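You operate a simulated robot arm through the tools that you are given. There is no shell and no other tool.

The job below is to be done with a simulated robot arm. You get a single attempt, and the scene is never put back.

JOB
Shim out the end play of the wheel in the shim fork.
Fine: rock it and read the gauge, slacken the axle knob, push in the one shim of that size, tighten, then rock it again. Where these are worked on the way, their far stop is far enough and under half their travel is too little: axle knob.

Only the result counts: the job must be done as asked and must still hold three seconds after the hand-in. Knocking over, shifting, dropping, spilling or breaking anything else fails it.

ROBOT AND FRAMES
A 7-joint arm with a two-finger parallel gripper, fixed in place. Base frame: the origin is at the foot of the arm, x ahead of it, y to its left, z up. Units: m, rad, N and s.
Its first joint turns from -2.897 to 2.897 rad. Payload 4.4 kg.
The TCP is the grasp point between the finger pads, 0.023 m short of the fingertips. In the tool frame z runs along the fingers and y along their closing line. Largest opening 0.094 m; finger width 0.038, thickness 0.01; the body of the gripper, 0.054 by 0.096 m, starts 0.039 m behind the TCP.
Orientation is that of the tool frame in the base frame, as [roll, pitch, yaw] about the fixed x, y, z axes, in that order (R = Rz(yaw) Ry(pitch) Rx(roll)). With the fingers straight down and closing along the base's y, the tool's x points along the base's -x, its y along +y and its z along -z.

CONTROLS
- The arm moves only by the tool servo_tool. Its argument "plan" is a list of rows, each a list of 7 numbers: the shift along the base's x, y, z in units of 100 mm (1.0 is 100 mm), then the turn, a rotation vector about the base's x, y, z in units of 180 degrees (1.0 is 180 degrees), then the finger opening in m, from 0 to 0.094. In form: [[tx, ty, tz, ax, ay, az, gripper], ...]. A call has 1 to 20 rows; each row is the pose to reach, as a shift and turn from the pose commanded when the call began. A call with a number of a shift or a turn outside -1 to 1 is refused whole. Each row takes 0.2 s and may step no farther than 0.05 m and 0.15 rad from the row before; otherwise, or with a gripper value out of range, the whole call is refused. Where a pose cannot be reached the arm comes as near as it can. A force on the tool above 90 N (or 10 N above the force at the start of the call, whichever is more), or a blocked arm, ends the call early, and 0.2 s more pass. Each finger travels about 0.072 m/s and halts on what it meets, pressing with about 28 N; the grip force reading is that of the motor and also rises with nothing between the fingers. The clock runs only during rows and for 0.2 s after the last one: add rows that repeat a pose to give the fingers time. It gives the time, the measured TCP pose, the force on the tool (base axes), the opening and the grip force at its end, in the units of the frame above (readings bear some noise), with the torque about the TCP (base axes, N m) and any sound that the robot's microphone picked up.
- Cameras (640 x 400 px; columns grow to the right, rows downward): "scene" is fixed at [0.0499, -0.4988, 1.6088]; the picture's right is [0.87, -0.49, 0.00], its down [-0.14, -0.25, -0.96] and it looks along [0.47, 0.84, -0.28] (base axes); focal length 317 px, centre (320, 200). "wrist" rides on the gripper at [0.086, 0.016, -0.074] in the tool frame; the picture's right is [-0.18, 0.98, 0.00], its down [-0.58, -0.11, -0.81] and it looks along [-0.79, -0.15, 0.59] (tool axes); focal length 243 px, centre (320, 200). There is no depth. A picture from a camera that has moved, and an enlarged one, comes with that camera's place and axes in the base frame and with its lens.
- capture(camera): a new picture of that camera. No time passes.
- close_up(camera, box): a new picture of the part [left, top, right, bottom] of that camera's present view, enlarged. No time passes.
- hand_in(): hands the job in; it is judged then, once.

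Places have to be worked out from the pictures, the camera data and where the tool is seen. Open the gripper and draw the arm clear of the work before you hand the job in, unless the task says otherwise.

The tools are called after "Emit:" by a JSON object that holds its "name" and its "arguments". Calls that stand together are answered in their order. servo_tool: Moves the arm, as the interface text tells. Its arguments: {"type":"object","properties":{"plan":{"type":"array","items":{"type":"array","items":{"type":"number"}}}},"required":["plan"]} The other tools are called the same way: capture (camera) takes a picture; close_up (camera, box) takes an enlarged picture of a part of a camera's view; hand_in () hands the job in.

At the start:

```text
time: 0.0
eef_pos: [0.4797, 0.4013, 1.3501]
ee_rot: [3.141, 0.0, -3.141]
ft_force: [-0.1, 0.4, -0.4]
torque: [-0.02, 0.01, 0.0]
gripper_width: 0.094
grip_force: 0.1
```

scene: 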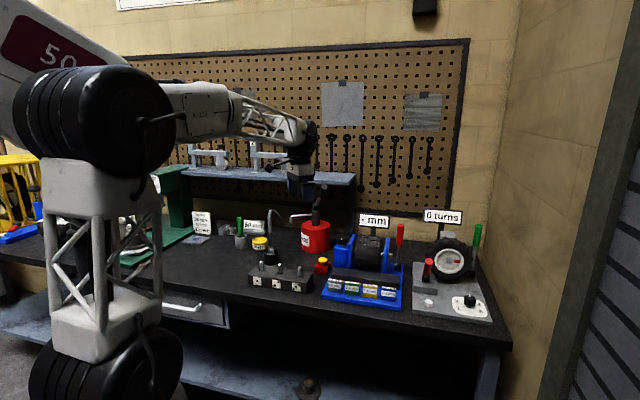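
wrist: 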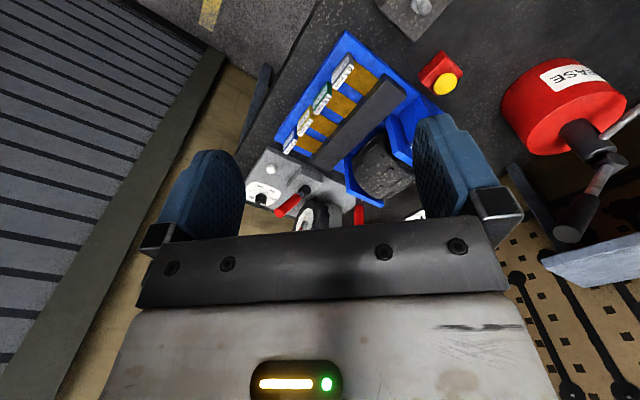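

I start by looking closer at the shim fork, the gauge and the shims in both cameras.

Emit:
{"name": "close_up", "arguments": {"camera": "scene", "box": [300, 200, 420, 310]}}

Emit:
{"name": "close_up", "arguments": {"camera": "scene", "box": [400, 200, 520, 330]}}

Emit:
{"name": "close_up", "arguments": {"camera": "wrist", "box": [230, 20, 480, 240]}}

Emit:
{"name": "close_up", "arguments": {"camera": "scene", "box": [180, 180, 320, 300]}}

```text
3.64 times, centred on (360, 255) of scene
camera zoom: at [0.0499, -0.4988, 1.6088], right [0.87, -0.49, 0.0], down [-0.14, -0.25, -0.96], along [0.47, 0.84, -0.28], focal length 1153 px, centre (174, 0)
```

zoom: 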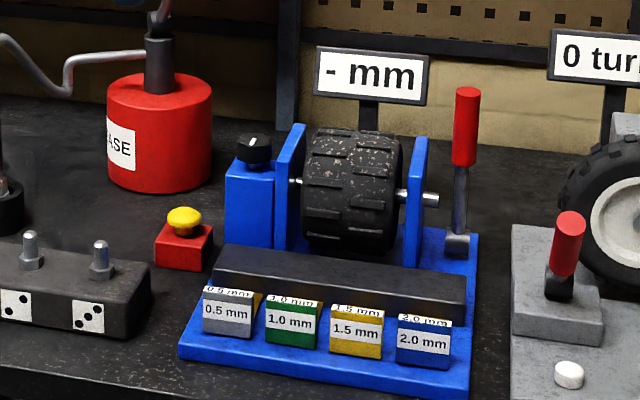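

```text
3.08 times, centred on (460, 265) of scene
camera zoom: at [0.0499, -0.4988, 1.6088], right [0.87, -0.49, 0.0], down [-0.14, -0.25, -0.96], along [0.47, 0.84, -0.28], focal length 975 px, centre (-111, 0)
```

zoom: 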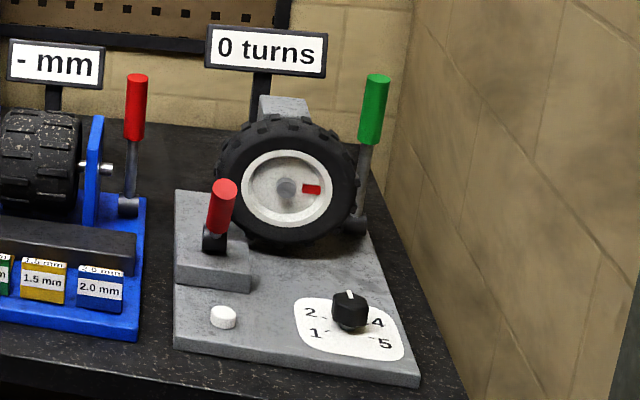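

```text
1.82 times, centred on (355, 130) of wrist
camera zoom: at [0.3944, 0.4169, 1.4241], right [0.18, 0.98, 0.0], down [0.58, -0.11, 0.81], along [0.79, -0.15, -0.59], focal length 441 px, centre (256, 327)
```

zoom: 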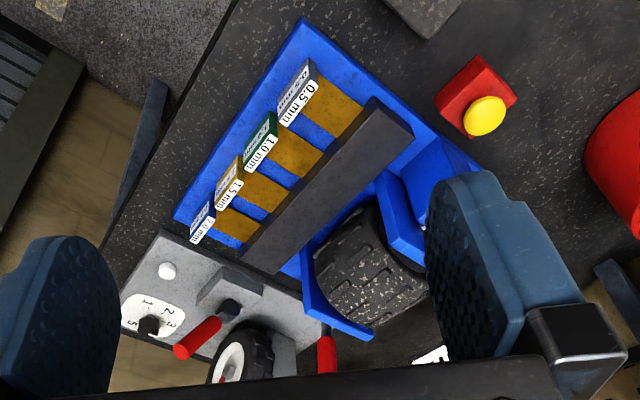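

```text
3.33 times, centred on (250, 240) of scene
camera zoom: at [0.0499, -0.4988, 1.6088], right [0.87, -0.49, 0.0], down [-0.14, -0.25, -0.96], along [0.47, 0.84, -0.28], focal length 1057 px, centre (553, 67)
```

zoom: 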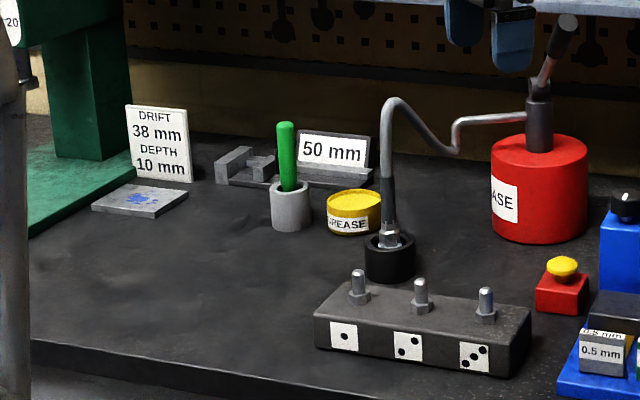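

The fork's axle runs along about (0.71,-0.71), the shim blocks sit in a row from about (0.63,0.42) to (0.78,0.27), and their tops are at z≈0.97. I'll turn the gripper 45° and move back so the wrist camera sees the fork from the front.

Emit:
{"name": "servo_tool", "arguments": {"plan": [[-0.05, -0.167, 0, 0, 0, 0.0417, 0.094], [-0.1, -0.333, 0, 0, 0, 0.0833, 0.094], [-0.15, -0.5, 0, 0, 0, 0.125, 0.094], [-0.2, -0.667, 0, 0, 0, 0.1667, 0.094], [-0.25, -0.833, 0, 0, 0, 0.2083, 0.094], [-0.3, -1.0, 0, 0, 0, 0.25, 0.094]]}}

Emit:
{"name": "capture", "arguments": {"camera": "wrist"}}

Emit:
{"name": "capture", "arguments": {"camera": "scene"}}

```text
time: 1.4
eef_pos: [0.4503, 0.3011, 1.3495]
ee_rot: [-3.14, 0.0, -2.355]
ft_force: [0.1, 0.0, 0.0]
torque: [0.0, 0.01, -0.02]
gripper_width: 0.0939
grip_force: 0.1
```

```text
taken
camera wrist: at [0.3782, 0.2508, 1.4239], right [-0.57, 0.82, 0.0], down [0.49, 0.34, 0.81], along [0.66, 0.46, -0.59], focal length 243 px, centre (320, 200)
```

wrist: 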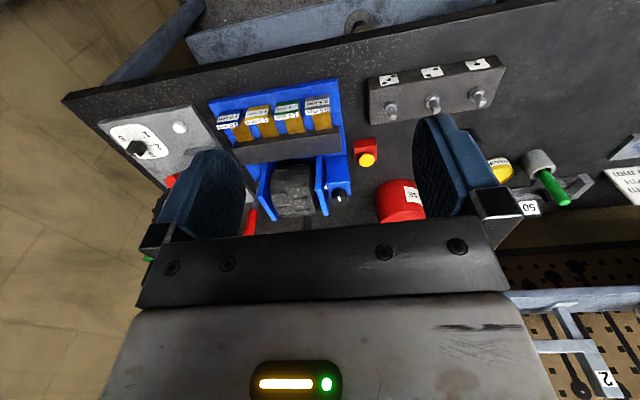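

```text
taken
```

scene: 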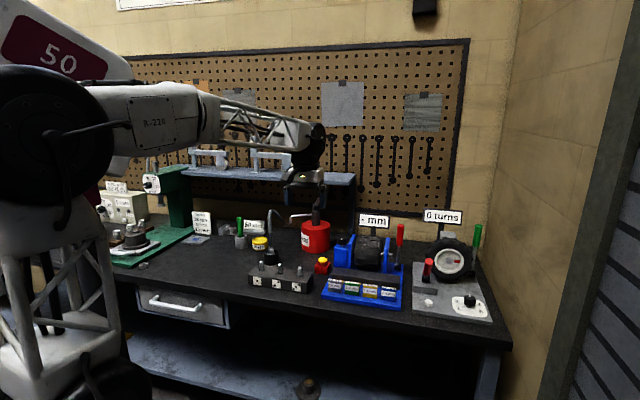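

Emit:
{"name": "close_up", "arguments": {"camera": "wrist", "box": [200, 70, 400, 240]}}

```text
2.35 times, centred on (300, 155) of wrist
camera zoom: at [0.3782, 0.2508, 1.4239], right [-0.57, 0.82, 0.0], down [0.49, 0.34, 0.81], along [0.66, 0.46, -0.59], focal length 571 px, centre (367, 306)
```

zoom: 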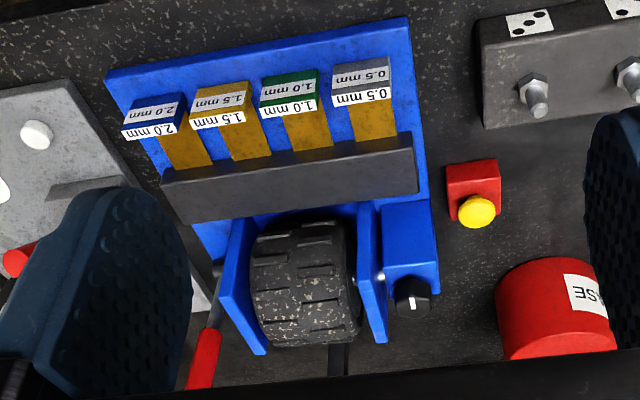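

The lever and knob need a more precise fix, so I zoom hard on each from both cameras.

Emit:
{"name": "close_up", "arguments": {"camera": "scene", "box": [380, 215, 420, 275]}}

Emit:
{"name": "close_up", "arguments": {"camera": "scene", "box": [330, 225, 390, 275]}}

Emit:
{"name": "close_up", "arguments": {"camera": "wrist", "box": [300, 140, 360, 220]}}

Emit:
{"name": "close_up", "arguments": {"camera": "wrist", "box": [210, 80, 350, 170]}}

```text
6.67 times, centred on (400, 245) of scene
camera zoom: at [0.0499, -0.4988, 1.6088], right [0.87, -0.49, 0.0], down [-0.14, -0.25, -0.96], along [0.47, 0.84, -0.28], focal length 2113 px, centre (-213, -100)
```

zoom: 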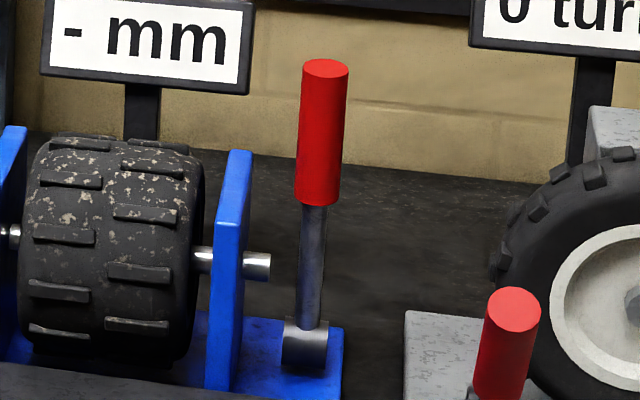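

```text
8.00 times, centred on (360, 250) of scene
camera zoom: at [0.0499, -0.4988, 1.6088], right [0.87, -0.49, 0.0], down [-0.14, -0.25, -0.96], along [0.47, 0.84, -0.28], focal length 2536 px, centre (0, -200)
```

zoom: 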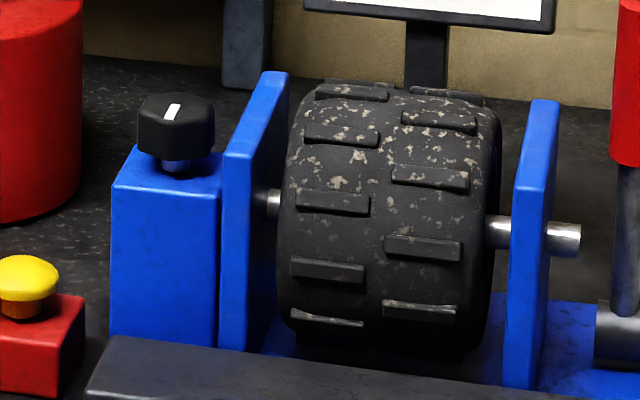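

```text
5.00 times, centred on (330, 180) of wrist
camera zoom: at [0.3782, 0.2508, 1.4239], right [-0.57, 0.82, 0.0], down [0.49, 0.34, 0.81], along [0.66, 0.46, -0.59], focal length 1213 px, centre (270, 300)
```

zoom: 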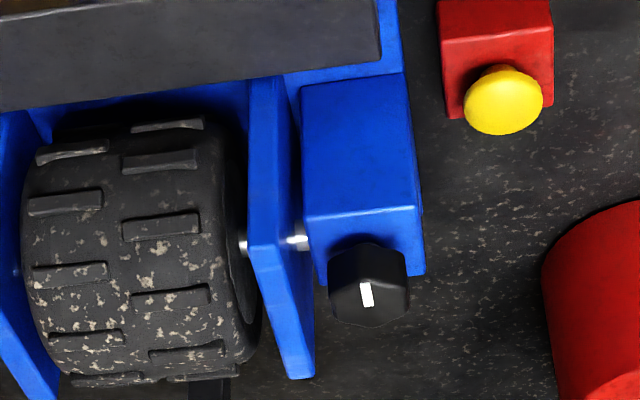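

```text
4.44 times, centred on (280, 125) of wrist
camera zoom: at [0.3782, 0.2508, 1.4239], right [-0.57, 0.82, 0.0], down [0.49, 0.34, 0.81], along [0.66, 0.46, -0.59], focal length 1078 px, centre (498, 533)
```

zoom: 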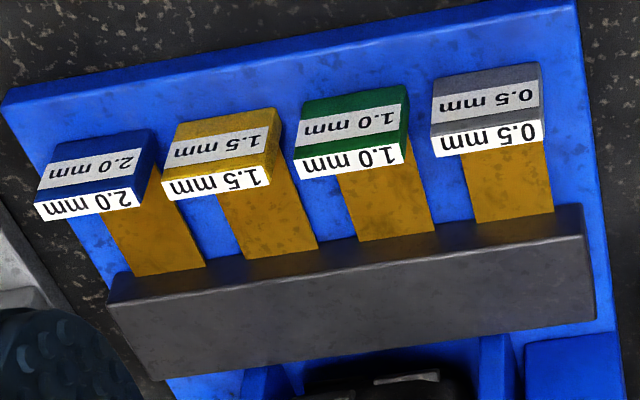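

The knob has a vertical axis on top of the tall blue block, and the red lever stands upright on the right of the fork at roughly (0.97,0.43). I move closer above the front of the fork to see the lever hub and get better triangulation.

Emit:
{"name": "servo_tool", "arguments": {"plan": [[0.4, -0.2, -0.15, 0, 0, 0, 0.094], [0.8, -0.35, -0.3, 0, 0, 0, 0.094], [1.0, -0.5, -0.4, 0, 0, 0, 0.094]]}}

Emit:
{"name": "servo_tool", "arguments": {"plan": [[0.4, -0.2, -0.15, 0, 0, 0, 0.094], [0.8, -0.35, -0.3, 0, 0, 0, 0.094], [1.0, -0.5, -0.4, 0, 0, 0, 0.094]]}}

Emit:
{"name": "capture", "arguments": {"camera": "wrist"}}

```text
time: 2.2
eef_pos: [0.5493, 0.2512, 1.3105]
ee_rot: [-3.141, 0.0, -2.357]
ft_force: [0.3, -0.8, 1.3]
torque: [0.02, -0.01, -0.01]
gripper_width: 0.0939
grip_force: 0.1
```

```text
time: 3.0
eef_pos: [0.6514, 0.2015, 1.2699]
ee_rot: [-3.141, 0.0, -2.357]
ft_force: [0.9, 0.3, -0.5]
torque: [0.02, -0.02, 0.01]
gripper_width: 0.0941
grip_force: 0.1
```

```text
taken
camera wrist: at [0.5786, 0.1505, 1.3447], right [-0.56, 0.83, 0.0], down [0.49, 0.33, 0.81], along [0.67, 0.46, -0.59], focal length 243 px, centre (320, 200)
```

wrist: 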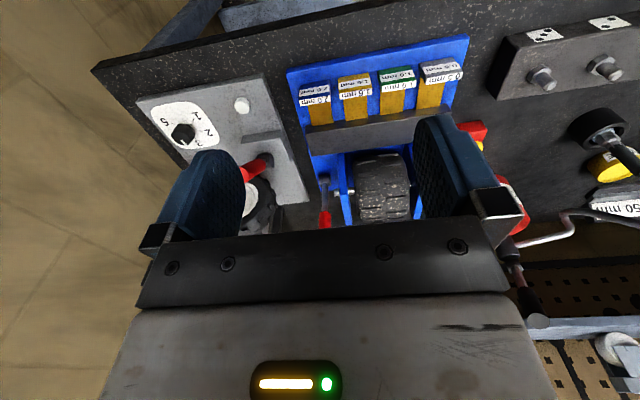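

Emit:
{"name": "close_up", "arguments": {"camera": "wrist", "box": [295, 165, 355, 235]}}

Emit:
{"name": "close_up", "arguments": {"camera": "wrist", "box": [280, 40, 480, 170]}}

```text
5.71 times, centred on (325, 200) of wrist
camera zoom: at [0.5786, 0.1505, 1.3447], right [-0.56, 0.83, 0.0], down [0.49, 0.33, 0.81], along [0.67, 0.46, -0.59], focal length 1386 px, centre (291, 200)
```

zoom: 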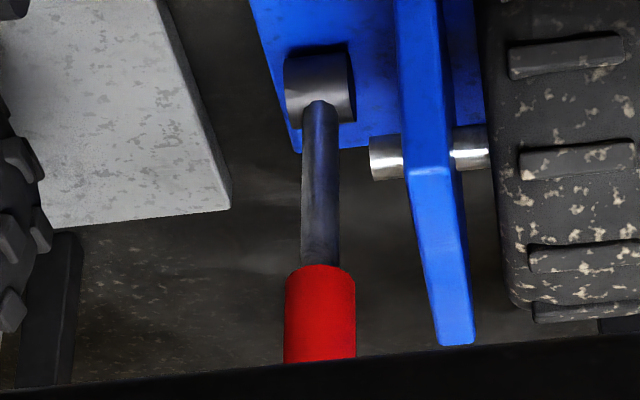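

```text
3.08 times, centred on (380, 105) of wrist
camera zoom: at [0.5786, 0.1505, 1.3447], right [-0.56, 0.83, 0.0], down [0.49, 0.33, 0.81], along [0.67, 0.46, -0.59], focal length 746 px, centre (135, 492)
```

zoom: 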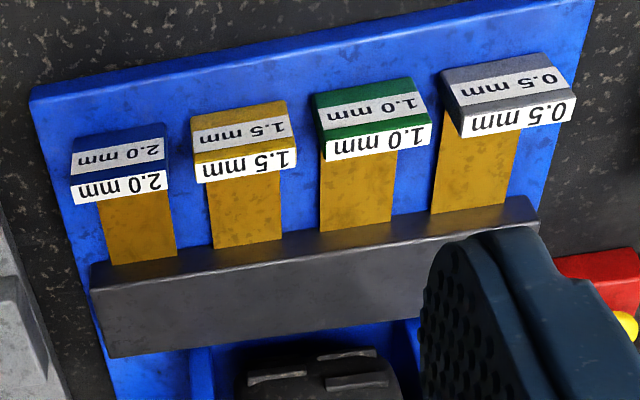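

The lever hub's axis is parallel to the axle, so the lever swings toward or away from the operator; its hub is at about (0.971,0.437,0.93) and the red grip spans z≈1.03–1.13. I'll tilt the tool 40° outward for reach and go to a pre-grasp spot in front of the handle.

Emit:
{"name": "servo_tool", "arguments": {"plan": [[0.18, 0.12, -0.06, 0.0314, -0.0314, 0, 0.094], [0.36, 0.24, -0.12, 0.0628, -0.0628, 0, 0.094], [0.54, 0.36, -0.18, 0.0943, -0.0943, 0, 0.094], [0.72, 0.48, -0.24, 0.1257, -0.1257, 0, 0.094], [0.9, 0.6, -0.3, 0.1571, -0.1571, 0, 0.094]]}}

Emit:
{"name": "capture", "arguments": {"camera": "wrist"}}

Emit:
{"name": "capture", "arguments": {"camera": "scene"}}

```text
time: 4.2
eef_pos: [0.7391, 0.262, 1.2406]
ee_rot: [-3.14, 0.699, -2.356]
ft_force: [-0.1, 0.4, -0.6]
torque: [-0.05, -0.03, 0.01]
gripper_width: 0.0939
grip_force: 0.0
```

```text
taken
camera wrist: at [0.6478, 0.1914, 1.2413], right [-0.59, 0.8, 0.12], down [0.02, -0.13, 0.99], along [0.8, 0.59, 0.06], focal length 243 px, centre (320, 200)
```

wrist: 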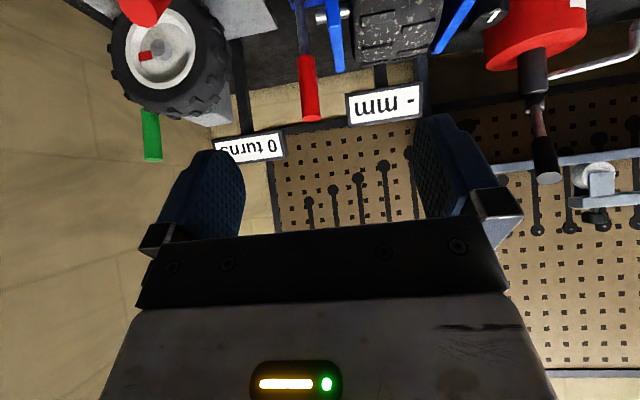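

```text
taken
```

scene: 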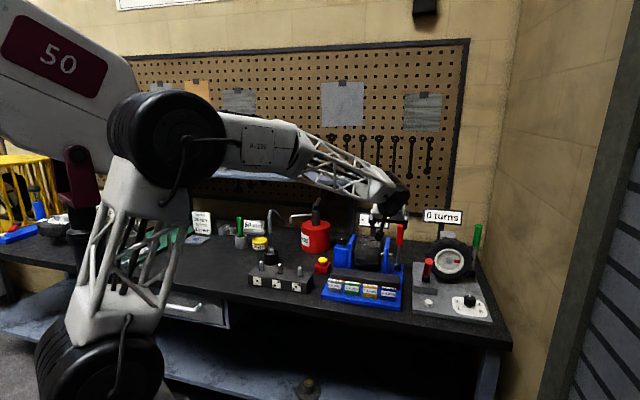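

The arm handles this tilt well and the view now shows lever, gauge and knob from the front. I zoom in to refine positions.

Emit:
{"name": "close_up", "arguments": {"camera": "wrist", "box": [270, 0, 530, 140]}}

Emit:
{"name": "close_up", "arguments": {"camera": "scene", "box": [330, 190, 430, 260]}}

```text
2.46 times, centred on (400, 70) of wrist
camera zoom: at [0.6478, 0.1914, 1.2413], right [-0.59, 0.8, 0.12], down [0.02, -0.13, 0.99], along [0.8, 0.59, 0.06], focal length 597 px, centre (123, 520)
```

zoom: 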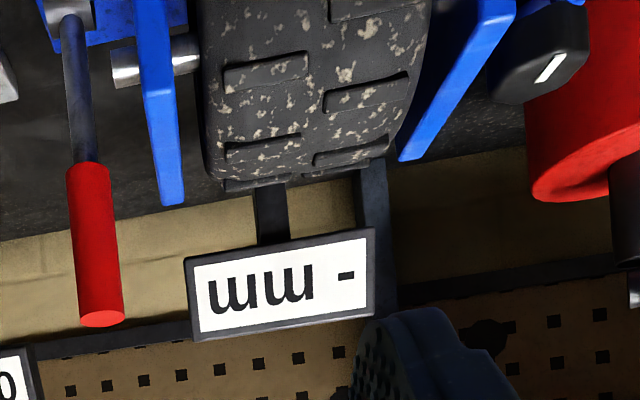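

```text
5.71 times, centred on (380, 225) of scene
camera zoom: at [0.0499, -0.4988, 1.6088], right [0.87, -0.49, 0.0], down [-0.14, -0.25, -0.96], along [0.47, 0.84, -0.28], focal length 1811 px, centre (-23, 57)
```

zoom: 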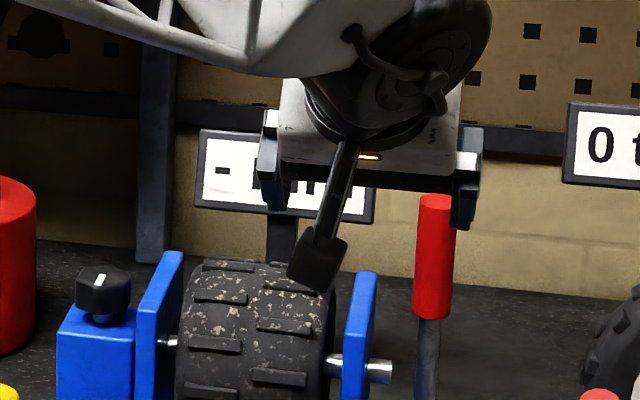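

Refined: handle top at about (0.961,0.426,1.132), knob cap at about (0.758,0.565,1.053), fork plate tops at z≈1.05. I move to a spot just in front of the handle and narrow the opening to 0.06.

Emit:
{"name": "servo_tool", "arguments": {"plan": [[0.35, 0.2, -0.2, 0, 0, 0, 0.08], [0.7, 0.45, -0.4, 0, 0, 0, 0.06], [1.0, 0.65, -0.55, 0, 0, 0, 0.06]]}}

Emit:
{"name": "servo_tool", "arguments": {"plan": [[0.25, 0.14, -0.15, 0, 0, 0, 0.06], [0.5, 0.28, -0.25, 0, 0, 0, 0.06], [0.5, 0.28, -0.25, 0, 0, 0, 0.06]]}}

Emit:
{"name": "capture", "arguments": {"camera": "wrist"}}

Emit:
{"name": "close_up", "arguments": {"camera": "scene", "box": [330, 190, 430, 260]}}

```text
time: 5.0
eef_pos: [0.8407, 0.332, 1.1862]
ee_rot: [3.142, 0.7, -2.356]
ft_force: [-0.1, 0.5, 0.9]
torque: [0.01, 0.01, 0.0]
gripper_width: 0.0602
grip_force: 0.0
```

```text
time: 5.8
eef_pos: [0.8896, 0.356, 1.1591]
ee_rot: [-3.14, 0.697, -2.356]
ft_force: [-0.2, 0.4, 0.1]
torque: [0.01, 0.0, 0.0]
gripper_width: 0.0597
grip_force: 0.0
```

```text
taken
camera wrist: at [0.7989, 0.287, 1.1608], right [-0.6, 0.79, 0.12], down [0.03, -0.13, 0.99], along [0.8, 0.59, 0.06], focal length 243 px, centre (320, 200)
```

wrist: 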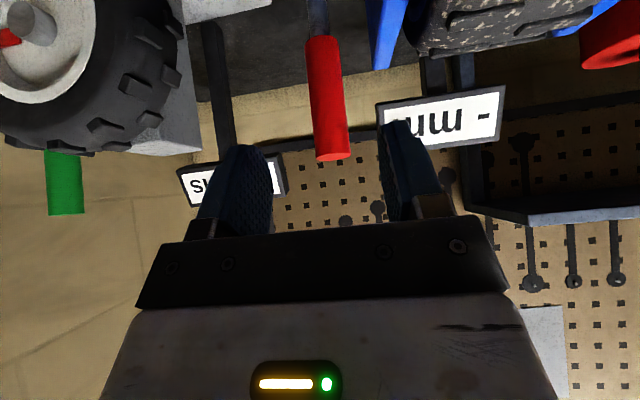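

```text
5.71 times, centred on (380, 225) of scene
camera zoom: at [0.0499, -0.4988, 1.6088], right [0.87, -0.49, 0.0], down [-0.14, -0.25, -0.96], along [0.47, 0.84, -0.28], focal length 1811 px, centre (-23, 57)
```

zoom: 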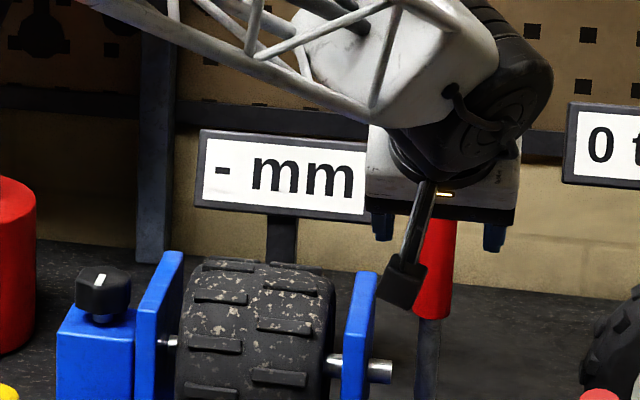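

The handle sits centred between the open fingers (lateral q≈0.378 for both). I advance around the handle and then close on it.

Emit:
{"name": "servo_tool", "arguments": {"plan": [[0.2, 0.2, -0.14, 0, 0, 0, 0.06], [0.4, 0.4, -0.28, 0, 0, 0, 0.06], [0.58, 0.58, -0.4, 0, 0, 0, 0.06], [0.72, 0.72, -0.49, 0, 0, 0, 0.06], [0.72, 0.72, -0.49, 0, 0, 0, 0.06]]}}

Emit:
{"name": "capture", "arguments": {"camera": "wrist"}}

Emit:
{"name": "close_up", "arguments": {"camera": "scene", "box": [330, 190, 430, 260]}}

```text
time: 7.0
eef_pos: [0.9605, 0.4273, 1.1101]
ee_rot: [3.141, 0.698, -2.356]
ft_force: [0.9, 0.1, 0.2]
torque: [-0.03, 0.02, -0.01]
gripper_width: 0.0602
grip_force: 0.1
```

```text
taken
camera wrist: at [0.8701, 0.3574, 1.1112], right [-0.6, 0.79, 0.12], down [0.03, -0.13, 0.99], along [0.8, 0.59, 0.06], focal length 243 px, centre (320, 200)
```

wrist: 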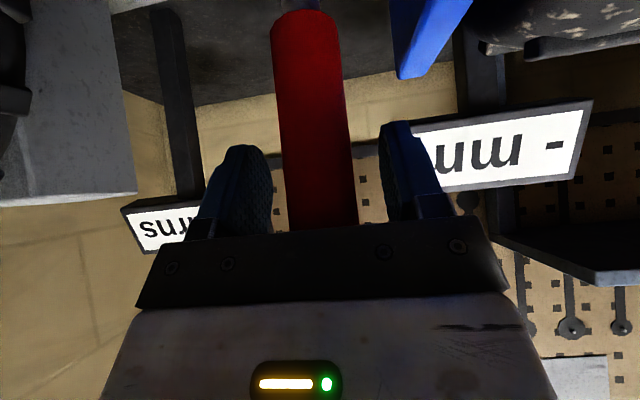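

```text
5.71 times, centred on (380, 225) of scene
camera zoom: at [0.0499, -0.4988, 1.6088], right [0.87, -0.49, 0.0], down [-0.14, -0.25, -0.96], along [0.47, 0.84, -0.28], focal length 1811 px, centre (-23, 57)
```

zoom: 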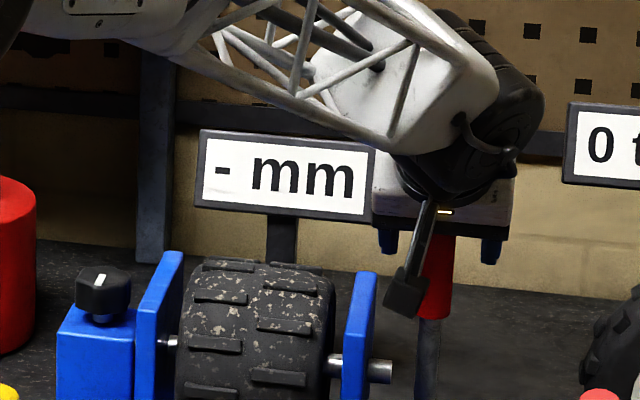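

The handle is centred on the TCP column between the pads. I close gently on it.

Emit:
{"name": "servo_tool", "arguments": {"plan": [[0, 0, 0, 0, 0, 0, 0.035], [0, 0, 0, 0, 0, 0, 0.02], [0, 0, 0, 0, 0, 0, 0.01], [0, 0, 0, 0, 0, 0, 0.01]]}}

Emit:
{"name": "capture", "arguments": {"camera": "wrist"}}

```text
time: 8.0
eef_pos: [0.9602, 0.4297, 1.1099]
ee_rot: [-3.141, 0.699, -2.356]
ft_force: [-39.8, 29.1, 1.4]
torque: [-0.12, 0.07, -0.76]
gripper_width: 0.0278
grip_force: 45.2
```

```text
taken
camera wrist: at [0.8687, 0.3588, 1.1113], right [-0.6, 0.79, 0.12], down [0.03, -0.13, 0.99], along [0.8, 0.59, 0.06], focal length 243 px, centre (320, 200)
```

wrist: 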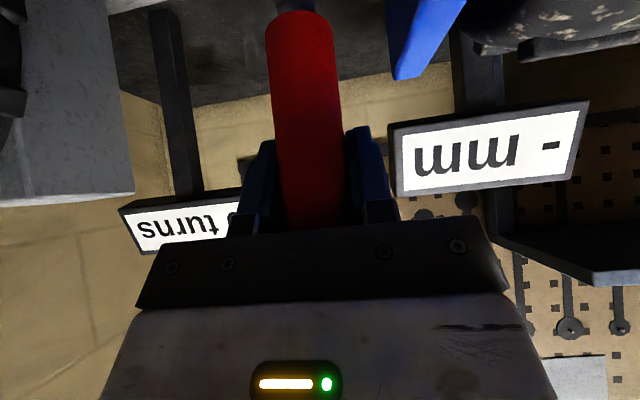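

Gripped at 28 mm width, but with about 49 N sideways load, so the tool should move about 2 mm toward -q. I relieve that first.

Emit:
{"name": "servo_tool", "arguments": {"plan": [[-0.02, 0.02, 0, 0, 0, 0, 0.01], [-0.02, 0.02, 0, 0, 0, 0, 0.01]]}}

```text
time: 8.6
eef_pos: [0.9607, 0.4291, 1.1109]
ee_rot: [-3.141, 0.699, -2.355]
ft_force: [-8.0, 19.1, -7.6]
torque: [0.62, -0.9, -0.34]
gripper_width: 0.0275
grip_force: 45.2
```

Lateral load dropped to ~19 N. I shift 1 mm more and then test pulling the lever a little toward the operator (-p).

Emit:
{"name": "servo_tool", "arguments": {"plan": [[-0.01, 0.01, 0, 0, 0, 0, 0.01], [-0.05, -0.03, 0, 0, 0, 0, 0.01], [-0.09, -0.07, 0, 0, 0, 0, 0.01], [-0.15, -0.13, 0, 0, 0, 0, 0.01], [-0.15, -0.13, 0, 0, 0, 0, 0.01]]}}

Emit:
{"name": "close_up", "arguments": {"camera": "scene", "box": [330, 190, 430, 260]}}

Emit:
{"name": "capture", "arguments": {"camera": "wrist"}}

```text
time: 9.8
eef_pos: [0.9453, 0.4142, 1.1097]
ee_rot: [-3.141, 0.699, -2.356]
ft_force: [24.2, -8.0, -18.2]
torque: [0.91, -0.93, 0.37]
gripper_width: 0.0278
grip_force: 44.8
```

```text
5.71 times, centred on (380, 225) of scene
camera zoom: at [0.0499, -0.4988, 1.6088], right [0.87, -0.49, 0.0], down [-0.14, -0.25, -0.96], along [0.47, 0.84, -0.28], focal length 1811 px, centre (-23, 57)
```

zoom: 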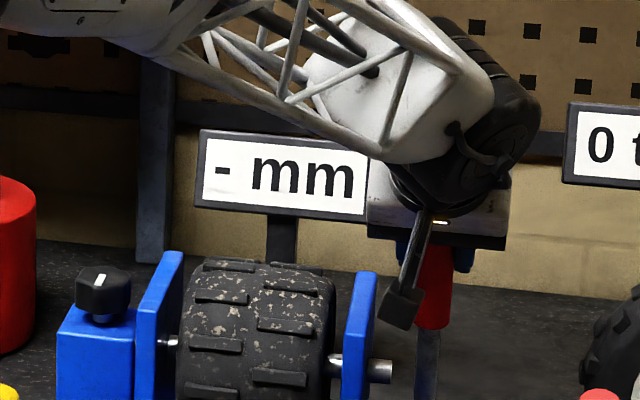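

```text
taken
camera wrist: at [0.8543, 0.3448, 1.1109], right [-0.59, 0.8, 0.12], down [0.03, -0.13, 0.99], along [0.8, 0.59, 0.06], focal length 243 px, centre (320, 200)
```

wrist: 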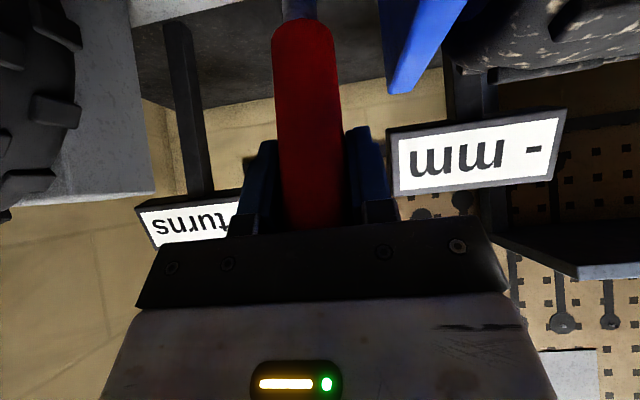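

The lever moves easily toward the operator (≈11 N) and the gauge still shows "- mm". I keep pulling along the arc.

Emit:
{"name": "servo_tool", "arguments": {"plan": [[-0.06, -0.075, -0.02, 0, 0, 0, 0.01], [-0.13, -0.145, -0.05, 0, 0, 0, 0.01], [-0.2, -0.215, -0.085, 0, 0, 0, 0.01], [-0.26, -0.275, -0.12, 0, 0, 0, 0.01], [-0.26, -0.275, -0.12, 0, 0, 0, 0.01]]}}

Emit:
{"name": "close_up", "arguments": {"camera": "scene", "box": [330, 190, 430, 260]}}

Emit:
{"name": "capture", "arguments": {"camera": "wrist"}}

```text
time: 11.0
eef_pos: [0.9193, 0.3889, 1.0997]
ee_rot: [-3.141, 0.702, -2.355]
ft_force: [16.6, -8.9, 10.8]
torque: [0.82, -0.95, 0.24]
gripper_width: 0.0278
grip_force: 45.0
```

```text
5.71 times, centred on (380, 225) of scene
camera zoom: at [0.0499, -0.4988, 1.6088], right [0.87, -0.49, 0.0], down [-0.14, -0.25, -0.96], along [0.47, 0.84, -0.28], focal length 1811 px, centre (-23, 57)
```

zoom: 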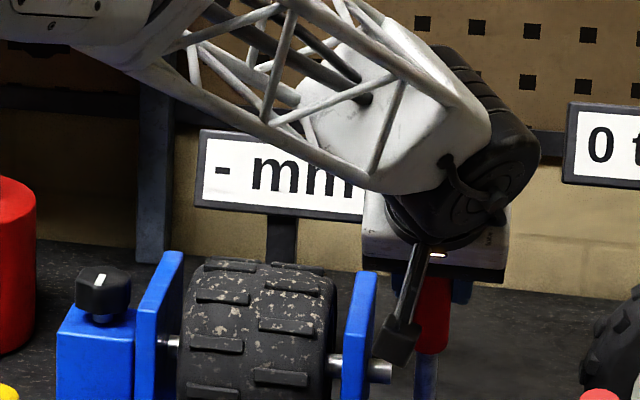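

```text
taken
camera wrist: at [0.8279, 0.3183, 1.1017], right [-0.6, 0.79, 0.12], down [0.02, -0.13, 0.99], along [0.8, 0.59, 0.06], focal length 243 px, centre (320, 200)
```

wrist: 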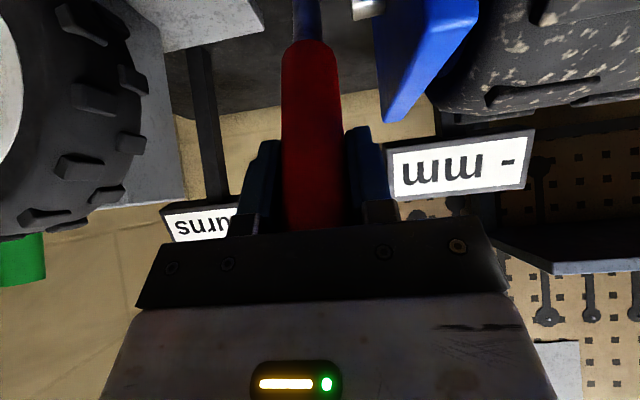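

The lever keeps moving freely and the wheel shifted slightly to the right. I continue pulling along the arc toward ~35°.

Emit:
{"name": "servo_tool", "arguments": {"plan": [[-0.075, -0.08, -0.045, 0, 0, 0, 0.01], [-0.15, -0.155, -0.095, 0, 0, 0, 0.01], [-0.225, -0.23, -0.15, 0, 0, 0, 0.01], [-0.3, -0.305, -0.21, 0, 0, 0, 0.01], [-0.3, -0.305, -0.21, 0, 0, 0, 0.01]]}}

Emit:
{"name": "close_up", "arguments": {"camera": "scene", "box": [330, 190, 430, 260]}}

Emit:
{"name": "capture", "arguments": {"camera": "wrist"}}

```text
time: 12.2
eef_pos: [0.8881, 0.3586, 1.0794]
ee_rot: [-3.141, 0.698, -2.357]
ft_force: [24.8, 24.0, 9.4]
torque: [0.08, -0.03, 0.04]
gripper_width: 0.0279
grip_force: 45.0
```

```text
5.71 times, centred on (380, 225) of scene
camera zoom: at [0.0499, -0.4988, 1.6088], right [0.87, -0.49, 0.0], down [-0.14, -0.25, -0.96], along [0.47, 0.84, -0.28], focal length 1811 px, centre (-23, 57)
```

zoom: 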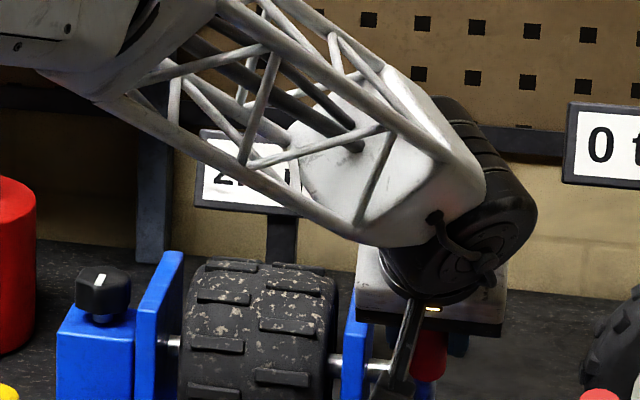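

```text
taken
camera wrist: at [0.7973, 0.2877, 1.0809], right [-0.6, 0.79, 0.12], down [0.02, -0.13, 0.99], along [0.8, 0.59, 0.06], focal length 243 px, centre (320, 200)
```

wrist: 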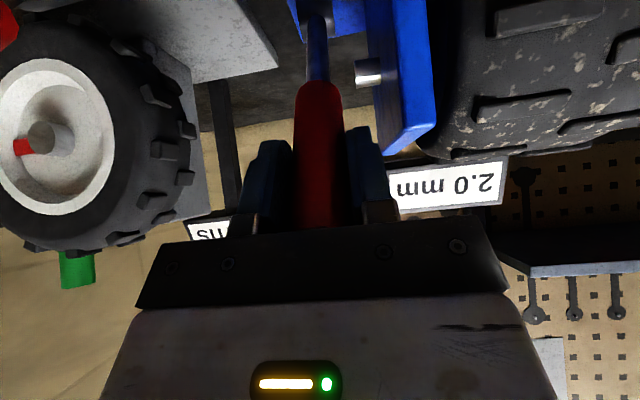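

The gauge now reads something; I zoom to read it properly.

Emit:
{"name": "close_up", "arguments": {"camera": "wrist", "box": [370, 150, 520, 220]}}

Emit:
{"name": "close_up", "arguments": {"camera": "scene", "box": [355, 205, 395, 235]}}

```text
4.27 times, centred on (445, 185) of wrist
camera zoom: at [0.7973, 0.2877, 1.0809], right [-0.6, 0.79, 0.12], down [0.02, -0.13, 0.99], along [0.8, 0.59, 0.06], focal length 1035 px, centre (-213, 264)
```

zoom: 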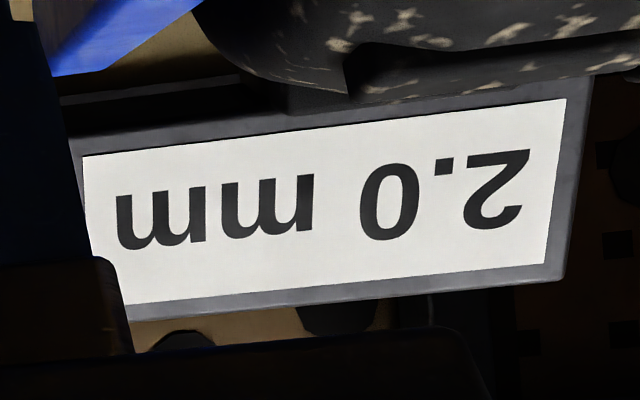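

```text
13.33 times, centred on (375, 220) of scene
camera zoom: at [0.0499, -0.4988, 1.6088], right [0.87, -0.49, 0.0], down [-0.14, -0.25, -0.96], along [0.47, 0.84, -0.28], focal length 4226 px, centre (-413, -67)
```

zoom: 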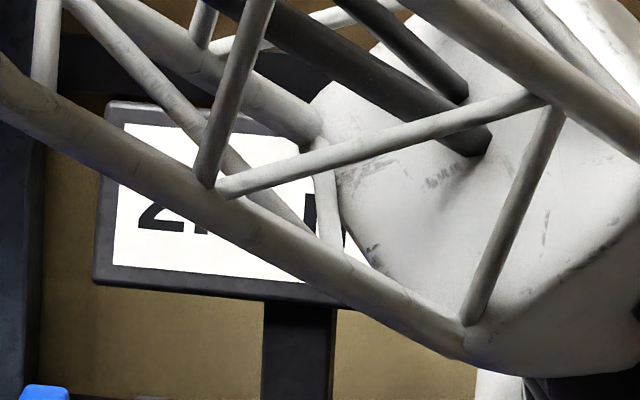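

The gauge reads 2.0 mm. I pull slightly farther to check whether this is the stop and the reading is final.

Emit:
{"name": "servo_tool", "arguments": {"plan": [[-0.05, -0.05, -0.045, 0, 0, 0, 0.01], [-0.08, -0.08, -0.07, 0, 0, 0, 0.01]]}}

Emit:
{"name": "capture", "arguments": {"camera": "wrist"}}

```text
time: 12.8
eef_pos: [0.8806, 0.3503, 1.0719]
ee_rot: [-3.14, 0.701, -2.353]
ft_force: [11.9, 21.3, 27.3]
torque: [0.09, -0.03, 0.11]
gripper_width: 0.0279
grip_force: 44.8
```

```text
taken
camera wrist: at [0.7896, 0.28, 1.0736], right [-0.6, 0.79, 0.12], down [0.02, -0.13, 0.99], along [0.8, 0.59, 0.06], focal length 243 px, centre (320, 200)
```

wrist: 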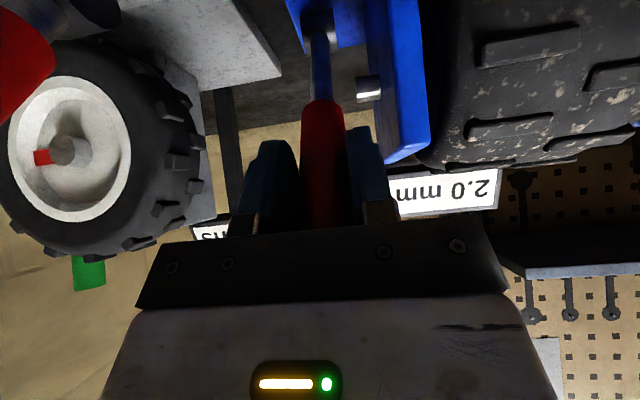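

The lever moves on beyond, and the reading stays at 2.0 mm, so the 2.0 mm (blue) shim is needed. I swing the lever back upright along the same arc.

Emit:
{"name": "servo_tool", "arguments": {"plan": [[0.074, 0.074, 0.068, 0, 0, 0, 0.01], [0.169, 0.169, 0.153, 0, 0, 0, 0.01], [0.268, 0.268, 0.226, 0, 0, 0, 0.01], [0.371, 0.371, 0.287, 0, 0, 0, 0.01], [0.478, 0.478, 0.334, 0, 0, 0, 0.01], [0.588, 0.588, 0.368, 0, 0, 0, 0.01], [0.699, 0.699, 0.389, 0, 0, 0, 0.01], [0.79, 0.79, 0.396, 0, 0, 0, 0.01], [0.79, 0.79, 0.396, 0, 0, 0, 0.01]]}}

Emit:
{"name": "capture", "arguments": {"camera": "wrist"}}

```text
time: 14.8
eef_pos: [0.9604, 0.4302, 1.1131]
ee_rot: [-3.14, 0.699, -2.355]
ft_force: [-41.0, -1.8, 7.7]
torque: [-0.29, 0.33, -0.42]
gripper_width: 0.028
grip_force: 44.9
```

```text
taken
camera wrist: at [0.8692, 0.3595, 1.1135], right [-0.6, 0.79, 0.12], down [0.02, -0.13, 0.99], along [0.8, 0.59, 0.06], focal length 243 px, centre (320, 200)
```

wrist: 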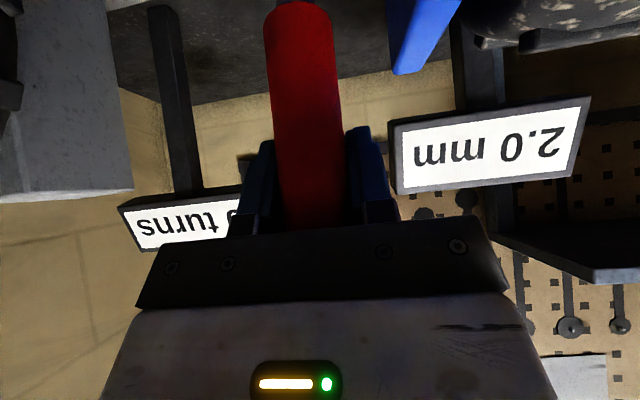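

The lever is back upright and the gauge holds 2.0 mm. I release the handle and back off along the approach path.

Emit:
{"name": "servo_tool", "arguments": {"plan": [[0, 0, 0, 0, 0, 0, 0.045], [0, 0, 0, 0, 0, 0, 0.06], [0, 0, 0, 0, 0, 0, 0.06]]}}

Emit:
{"name": "servo_tool", "arguments": {"plan": [[-0.2, -0.2, 0.14, 0, 0, 0, 0.06], [-0.4, -0.4, 0.28, 0, 0, 0, 0.06], [-0.6, -0.6, 0.42, 0, 0, 0, 0.06], [-0.8, -0.8, 0.6, 0, 0, 0, 0.06], [-1.0, -1.0, 0.8, 0, 0, 0, 0.06]]}}

Emit:
{"name": "capture", "arguments": {"camera": "wrist"}}

Emit:
{"name": "close_up", "arguments": {"camera": "scene", "box": [330, 190, 430, 260]}}

```text
time: 15.6
eef_pos: [0.9607, 0.4289, 1.1105]
ee_rot: [-3.141, 0.697, -2.357]
ft_force: [-0.1, -0.3, -0.7]
torque: [0.0, 0.0, -0.01]
gripper_width: 0.06
grip_force: 0.0
```

```text
time: 16.8
eef_pos: [0.859, 0.3293, 1.19]
ee_rot: [-3.141, 0.697, -2.356]
ft_force: [-0.7, -0.2, -0.2]
torque: [0.01, -0.01, 0.04]
gripper_width: 0.0601
grip_force: 0.1
```

```text
taken
camera wrist: at [0.7682, 0.2588, 1.1913], right [-0.6, 0.79, 0.12], down [0.03, -0.13, 0.99], along [0.8, 0.59, 0.06], focal length 243 px, centre (320, 200)
```

wrist: 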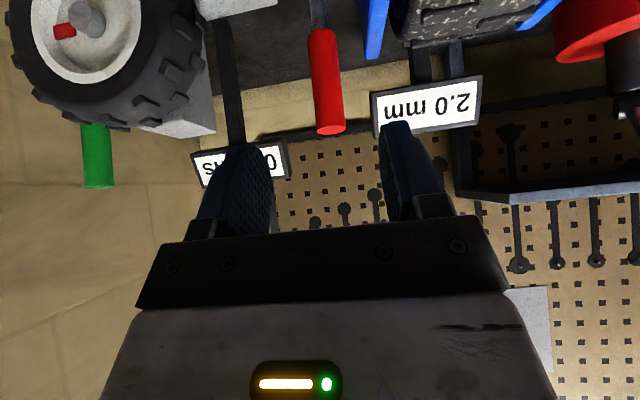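

```text
5.71 times, centred on (380, 225) of scene
camera zoom: at [0.0499, -0.4988, 1.6088], right [0.87, -0.49, 0.0], down [-0.14, -0.25, -0.96], along [0.47, 0.84, -0.28], focal length 1811 px, centre (-23, 57)
```

zoom: 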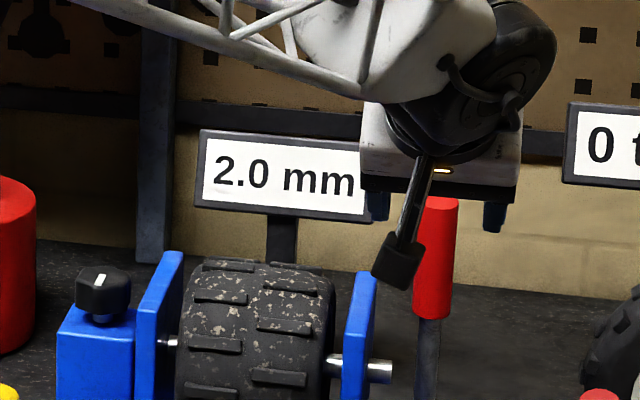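

The lever is released and undisturbed. Next the knob: I straighten the tool to point down and move to a viewing spot in front of the knob.

Emit:
{"name": "servo_tool", "arguments": {"plan": [[-0.2, 0.14, 0.2, -0.0314, 0.0314, 0, 0.06], [-0.4, 0.28, 0.3, -0.0628, 0.0628, 0, 0.07], [-0.6, 0.42, 0.4, -0.0943, 0.0943, 0, 0.08], [-0.8, 0.56, 0.5, -0.1257, 0.1257, 0, 0.094], [-1.0, 0.7, 0.6, -0.1571, 0.1571, 0, 0.094]]}}

Emit:
{"name": "servo_tool", "arguments": {"plan": [[-0.33, 0.25, 0.05, 0, 0, 0, 0.094], [-0.66, 0.5, 0.1, 0, 0, 0, 0.094], [-0.96, 0.7, 0.2, 0, 0, 0, 0.094], [-0.96, 0.7, 0.2, 0, 0, 0, 0.094]]}}

Emit:
{"name": "capture", "arguments": {"camera": "wrist"}}

Emit:
{"name": "close_up", "arguments": {"camera": "wrist", "box": [240, 90, 400, 230]}}

```text
time: 18.0
eef_pos: [0.7578, 0.3973, 1.2502]
ee_rot: [-3.14, -0.002, -2.355]
ft_force: [0.1, 0.2, -0.8]
torque: [-0.06, 0.0, -0.02]
gripper_width: 0.0941
grip_force: 0.0
```

```text
time: 19.0
eef_pos: [0.6626, 0.4675, 1.2701]
ee_rot: [-3.141, -0.001, -2.356]
ft_force: [1.3, 0.0, 0.5]
torque: [-0.01, 0.02, -0.01]
gripper_width: 0.0939
grip_force: 0.0
```

```text
taken
camera wrist: at [0.5913, 0.4168, 1.3449], right [-0.56, 0.83, 0.0], down [0.49, 0.33, 0.81], along [0.67, 0.46, -0.59], focal length 243 px, centre (320, 200)
```

wrist: 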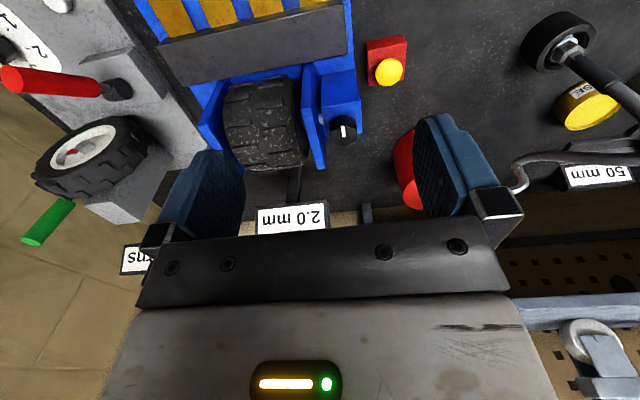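

```text
2.86 times, centred on (320, 160) of wrist
camera zoom: at [0.5913, 0.4168, 1.3449], right [-0.56, 0.83, 0.0], down [0.49, 0.33, 0.81], along [0.67, 0.46, -0.59], focal length 693 px, centre (320, 314)
```

zoom: 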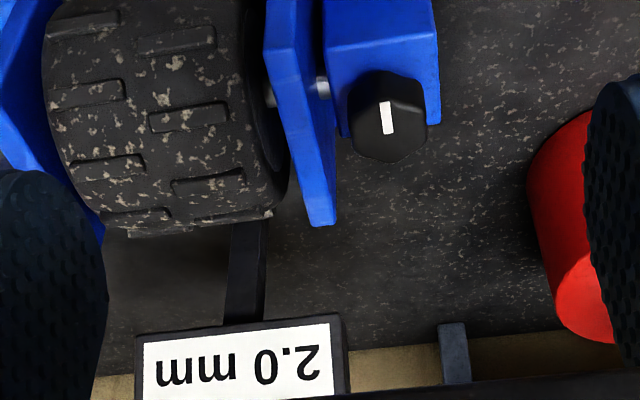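

Two wrist views agree on the knob at about (0.7615,0.575), top z≈1.05, with the fork plate close beside it. I zoom in to judge the gap and the knob's flats.

Emit:
{"name": "close_up", "arguments": {"camera": "wrist", "box": [290, 60, 370, 170]}}

Emit:
{"name": "close_up", "arguments": {"camera": "scene", "box": [325, 225, 375, 275]}}

```text
3.64 times, centred on (330, 115) of wrist
camera zoom: at [0.5913, 0.4168, 1.3449], right [-0.56, 0.83, 0.0], down [0.49, 0.33, 0.81], along [0.67, 0.46, -0.59], focal length 882 px, centre (284, 509)
```

zoom: 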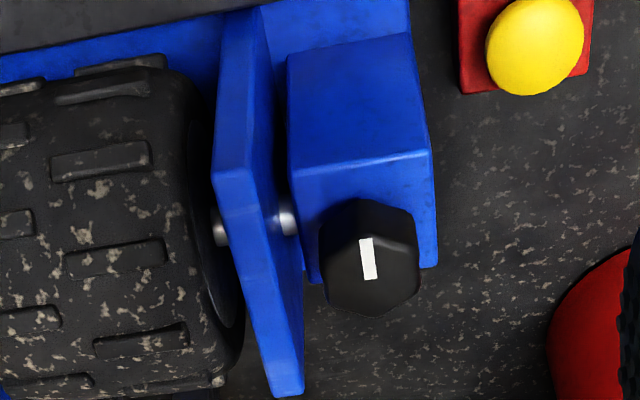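

```text
8.00 times, centred on (350, 250) of scene
camera zoom: at [0.0499, -0.4988, 1.6088], right [0.87, -0.49, 0.0], down [-0.14, -0.25, -0.96], along [0.47, 0.84, -0.28], focal length 2536 px, centre (80, -200)
```

zoom: 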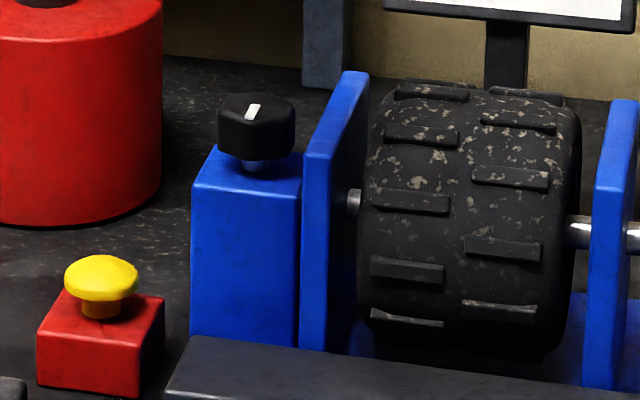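

The knob is a hex cap ~40 mm across flats, top at about (0.763,0.575,1.057), its mark pointing at the operator, and the fork plate (same height) is only ~35 mm from its axis. I'll grip it roughly along p, so I rotate the tool -90° while moving above the knob.

Emit:
{"name": "servo_tool", "arguments": {"plan": [[0.08, 0.08, 0, 0, 0, -0.0417, 0.094], [0.16, 0.16, 0, 0, 0, -0.0833, 0.094], [0.25, 0.25, -0.05, 0, 0, -0.125, 0.094], [0.33, 0.33, -0.1, 0, 0, -0.1667, 0.094], [0.42, 0.42, -0.15, 0, 0, -0.2083, 0.094], [0.5, 0.5, -0.2, 0, 0, -0.25, 0.094], [0.58, 0.58, -0.25, 0, 0, -0.2917, 0.094], [0.66, 0.66, -0.3, 0, 0, -0.3333, 0.094], [0.75, 0.75, -0.35, 0, 0, -0.375, 0.094], [0.83, 0.83, -0.4, 0, 0, -0.4167, 0.094], [0.92, 0.92, -0.45, 0, 0, -0.4583, 0.094], [1.0, 1.0, -0.5, 0, 0, -0.5, 0.094], [1.0, 1.0, -0.5, 0, 0, -0.5, 0.094]]}}

Emit:
{"name": "capture", "arguments": {"camera": "wrist"}}

Emit:
{"name": "capture", "arguments": {"camera": "scene"}}

```text
time: 21.8
eef_pos: [0.7634, 0.5709, 1.2205]
ee_rot: [3.141, 0.002, 2.356]
ft_force: [-0.7, 0.5, 0.6]
torque: [0.04, 0.02, -0.02]
gripper_width: 0.0942
grip_force: 0.1
```

```text
taken
camera wrist: at [0.7157, 0.6415, 1.2945], right [0.83, 0.56, 0.0], down [0.33, -0.49, 0.81], along [0.45, -0.67, -0.59], focal length 243 px, centre (320, 200)
```

wrist: 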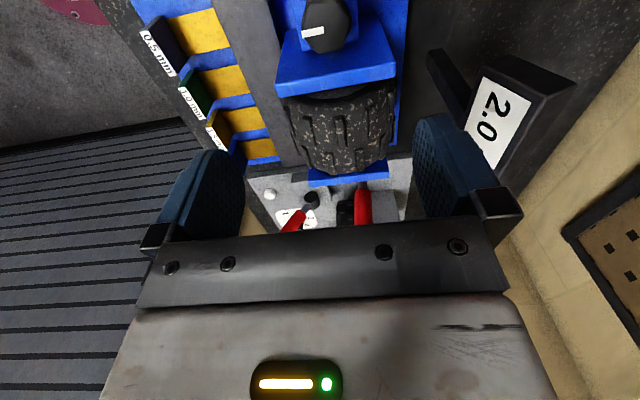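

```text
taken
```

scene: 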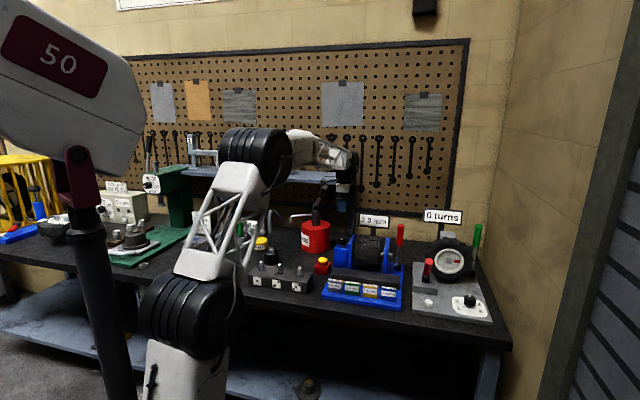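

The pose is reachable. I zoom in on the knob from this side view.

Emit:
{"name": "close_up", "arguments": {"camera": "wrist", "box": [260, 0, 420, 100]}}

```text
4.00 times, centred on (340, 50) of wrist
camera zoom: at [0.7157, 0.6415, 1.2945], right [0.83, 0.56, 0.0], down [0.33, -0.49, 0.81], along [0.45, -0.67, -0.59], focal length 970 px, centre (240, 800)
```

zoom: 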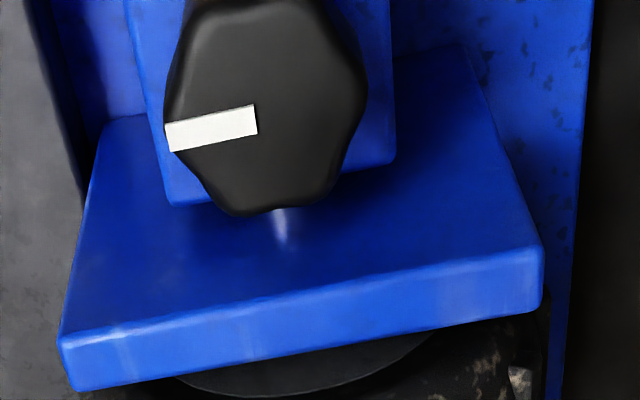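

From here the mark points exactly to -p, the flats face ±q and ±30° off p, and the plate face is ~37 mm from the knob axis at about (0.764,0.578). I rotate to φ=-30° (so the pads match a flat pair), narrow to 0.052 and descend part way.

Emit:
{"name": "servo_tool", "arguments": {"plan": [[0.0, 0.02, -0.2, 0, 0, -0.0417, 0.08], [0.0, 0.05, -0.4, 0, 0, -0.0833, 0.065], [0.0, 0.07, -0.7, 0, 0, -0.125, 0.052], [0.0, 0.09, -1.0, 0, 0, -0.1667, 0.052], [0.0, 0.09, -1.0, 0, 0, -0.1667, 0.052]]}}

Emit:
{"name": "capture", "arguments": {"camera": "wrist"}}

Emit:
{"name": "close_up", "arguments": {"camera": "scene", "box": [310, 190, 400, 270]}}

```text
time: 23.0
eef_pos: [0.7635, 0.5783, 1.12]
ee_rot: [3.141, -0.001, 1.829]
ft_force: [0.3, 0.7, -0.6]
torque: [-0.02, 0.02, -0.01]
gripper_width: 0.0522
grip_force: 0.2
```

```text
taken
camera wrist: at [0.7579, 0.665, 1.1946], right [1.0, 0.08, 0.0], down [0.04, -0.59, 0.81], along [0.06, -0.8, -0.59], focal length 243 px, centre (320, 200)
```

wrist: 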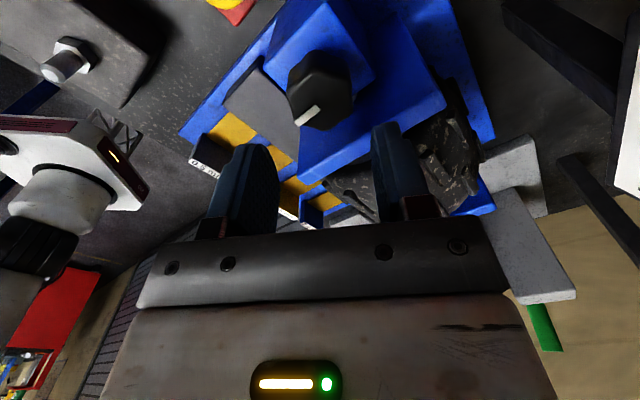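

```text
5.00 times, centred on (355, 230) of scene
camera zoom: at [0.0499, -0.4988, 1.6088], right [0.87, -0.49, 0.0], down [-0.14, -0.25, -0.96], along [0.47, 0.84, -0.28], focal length 1585 px, centre (145, 50)
```

zoom: 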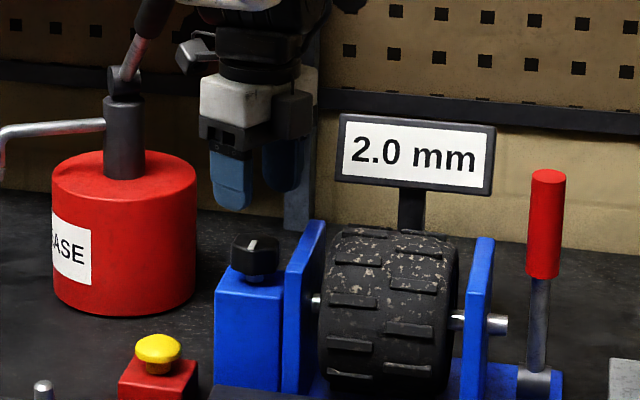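

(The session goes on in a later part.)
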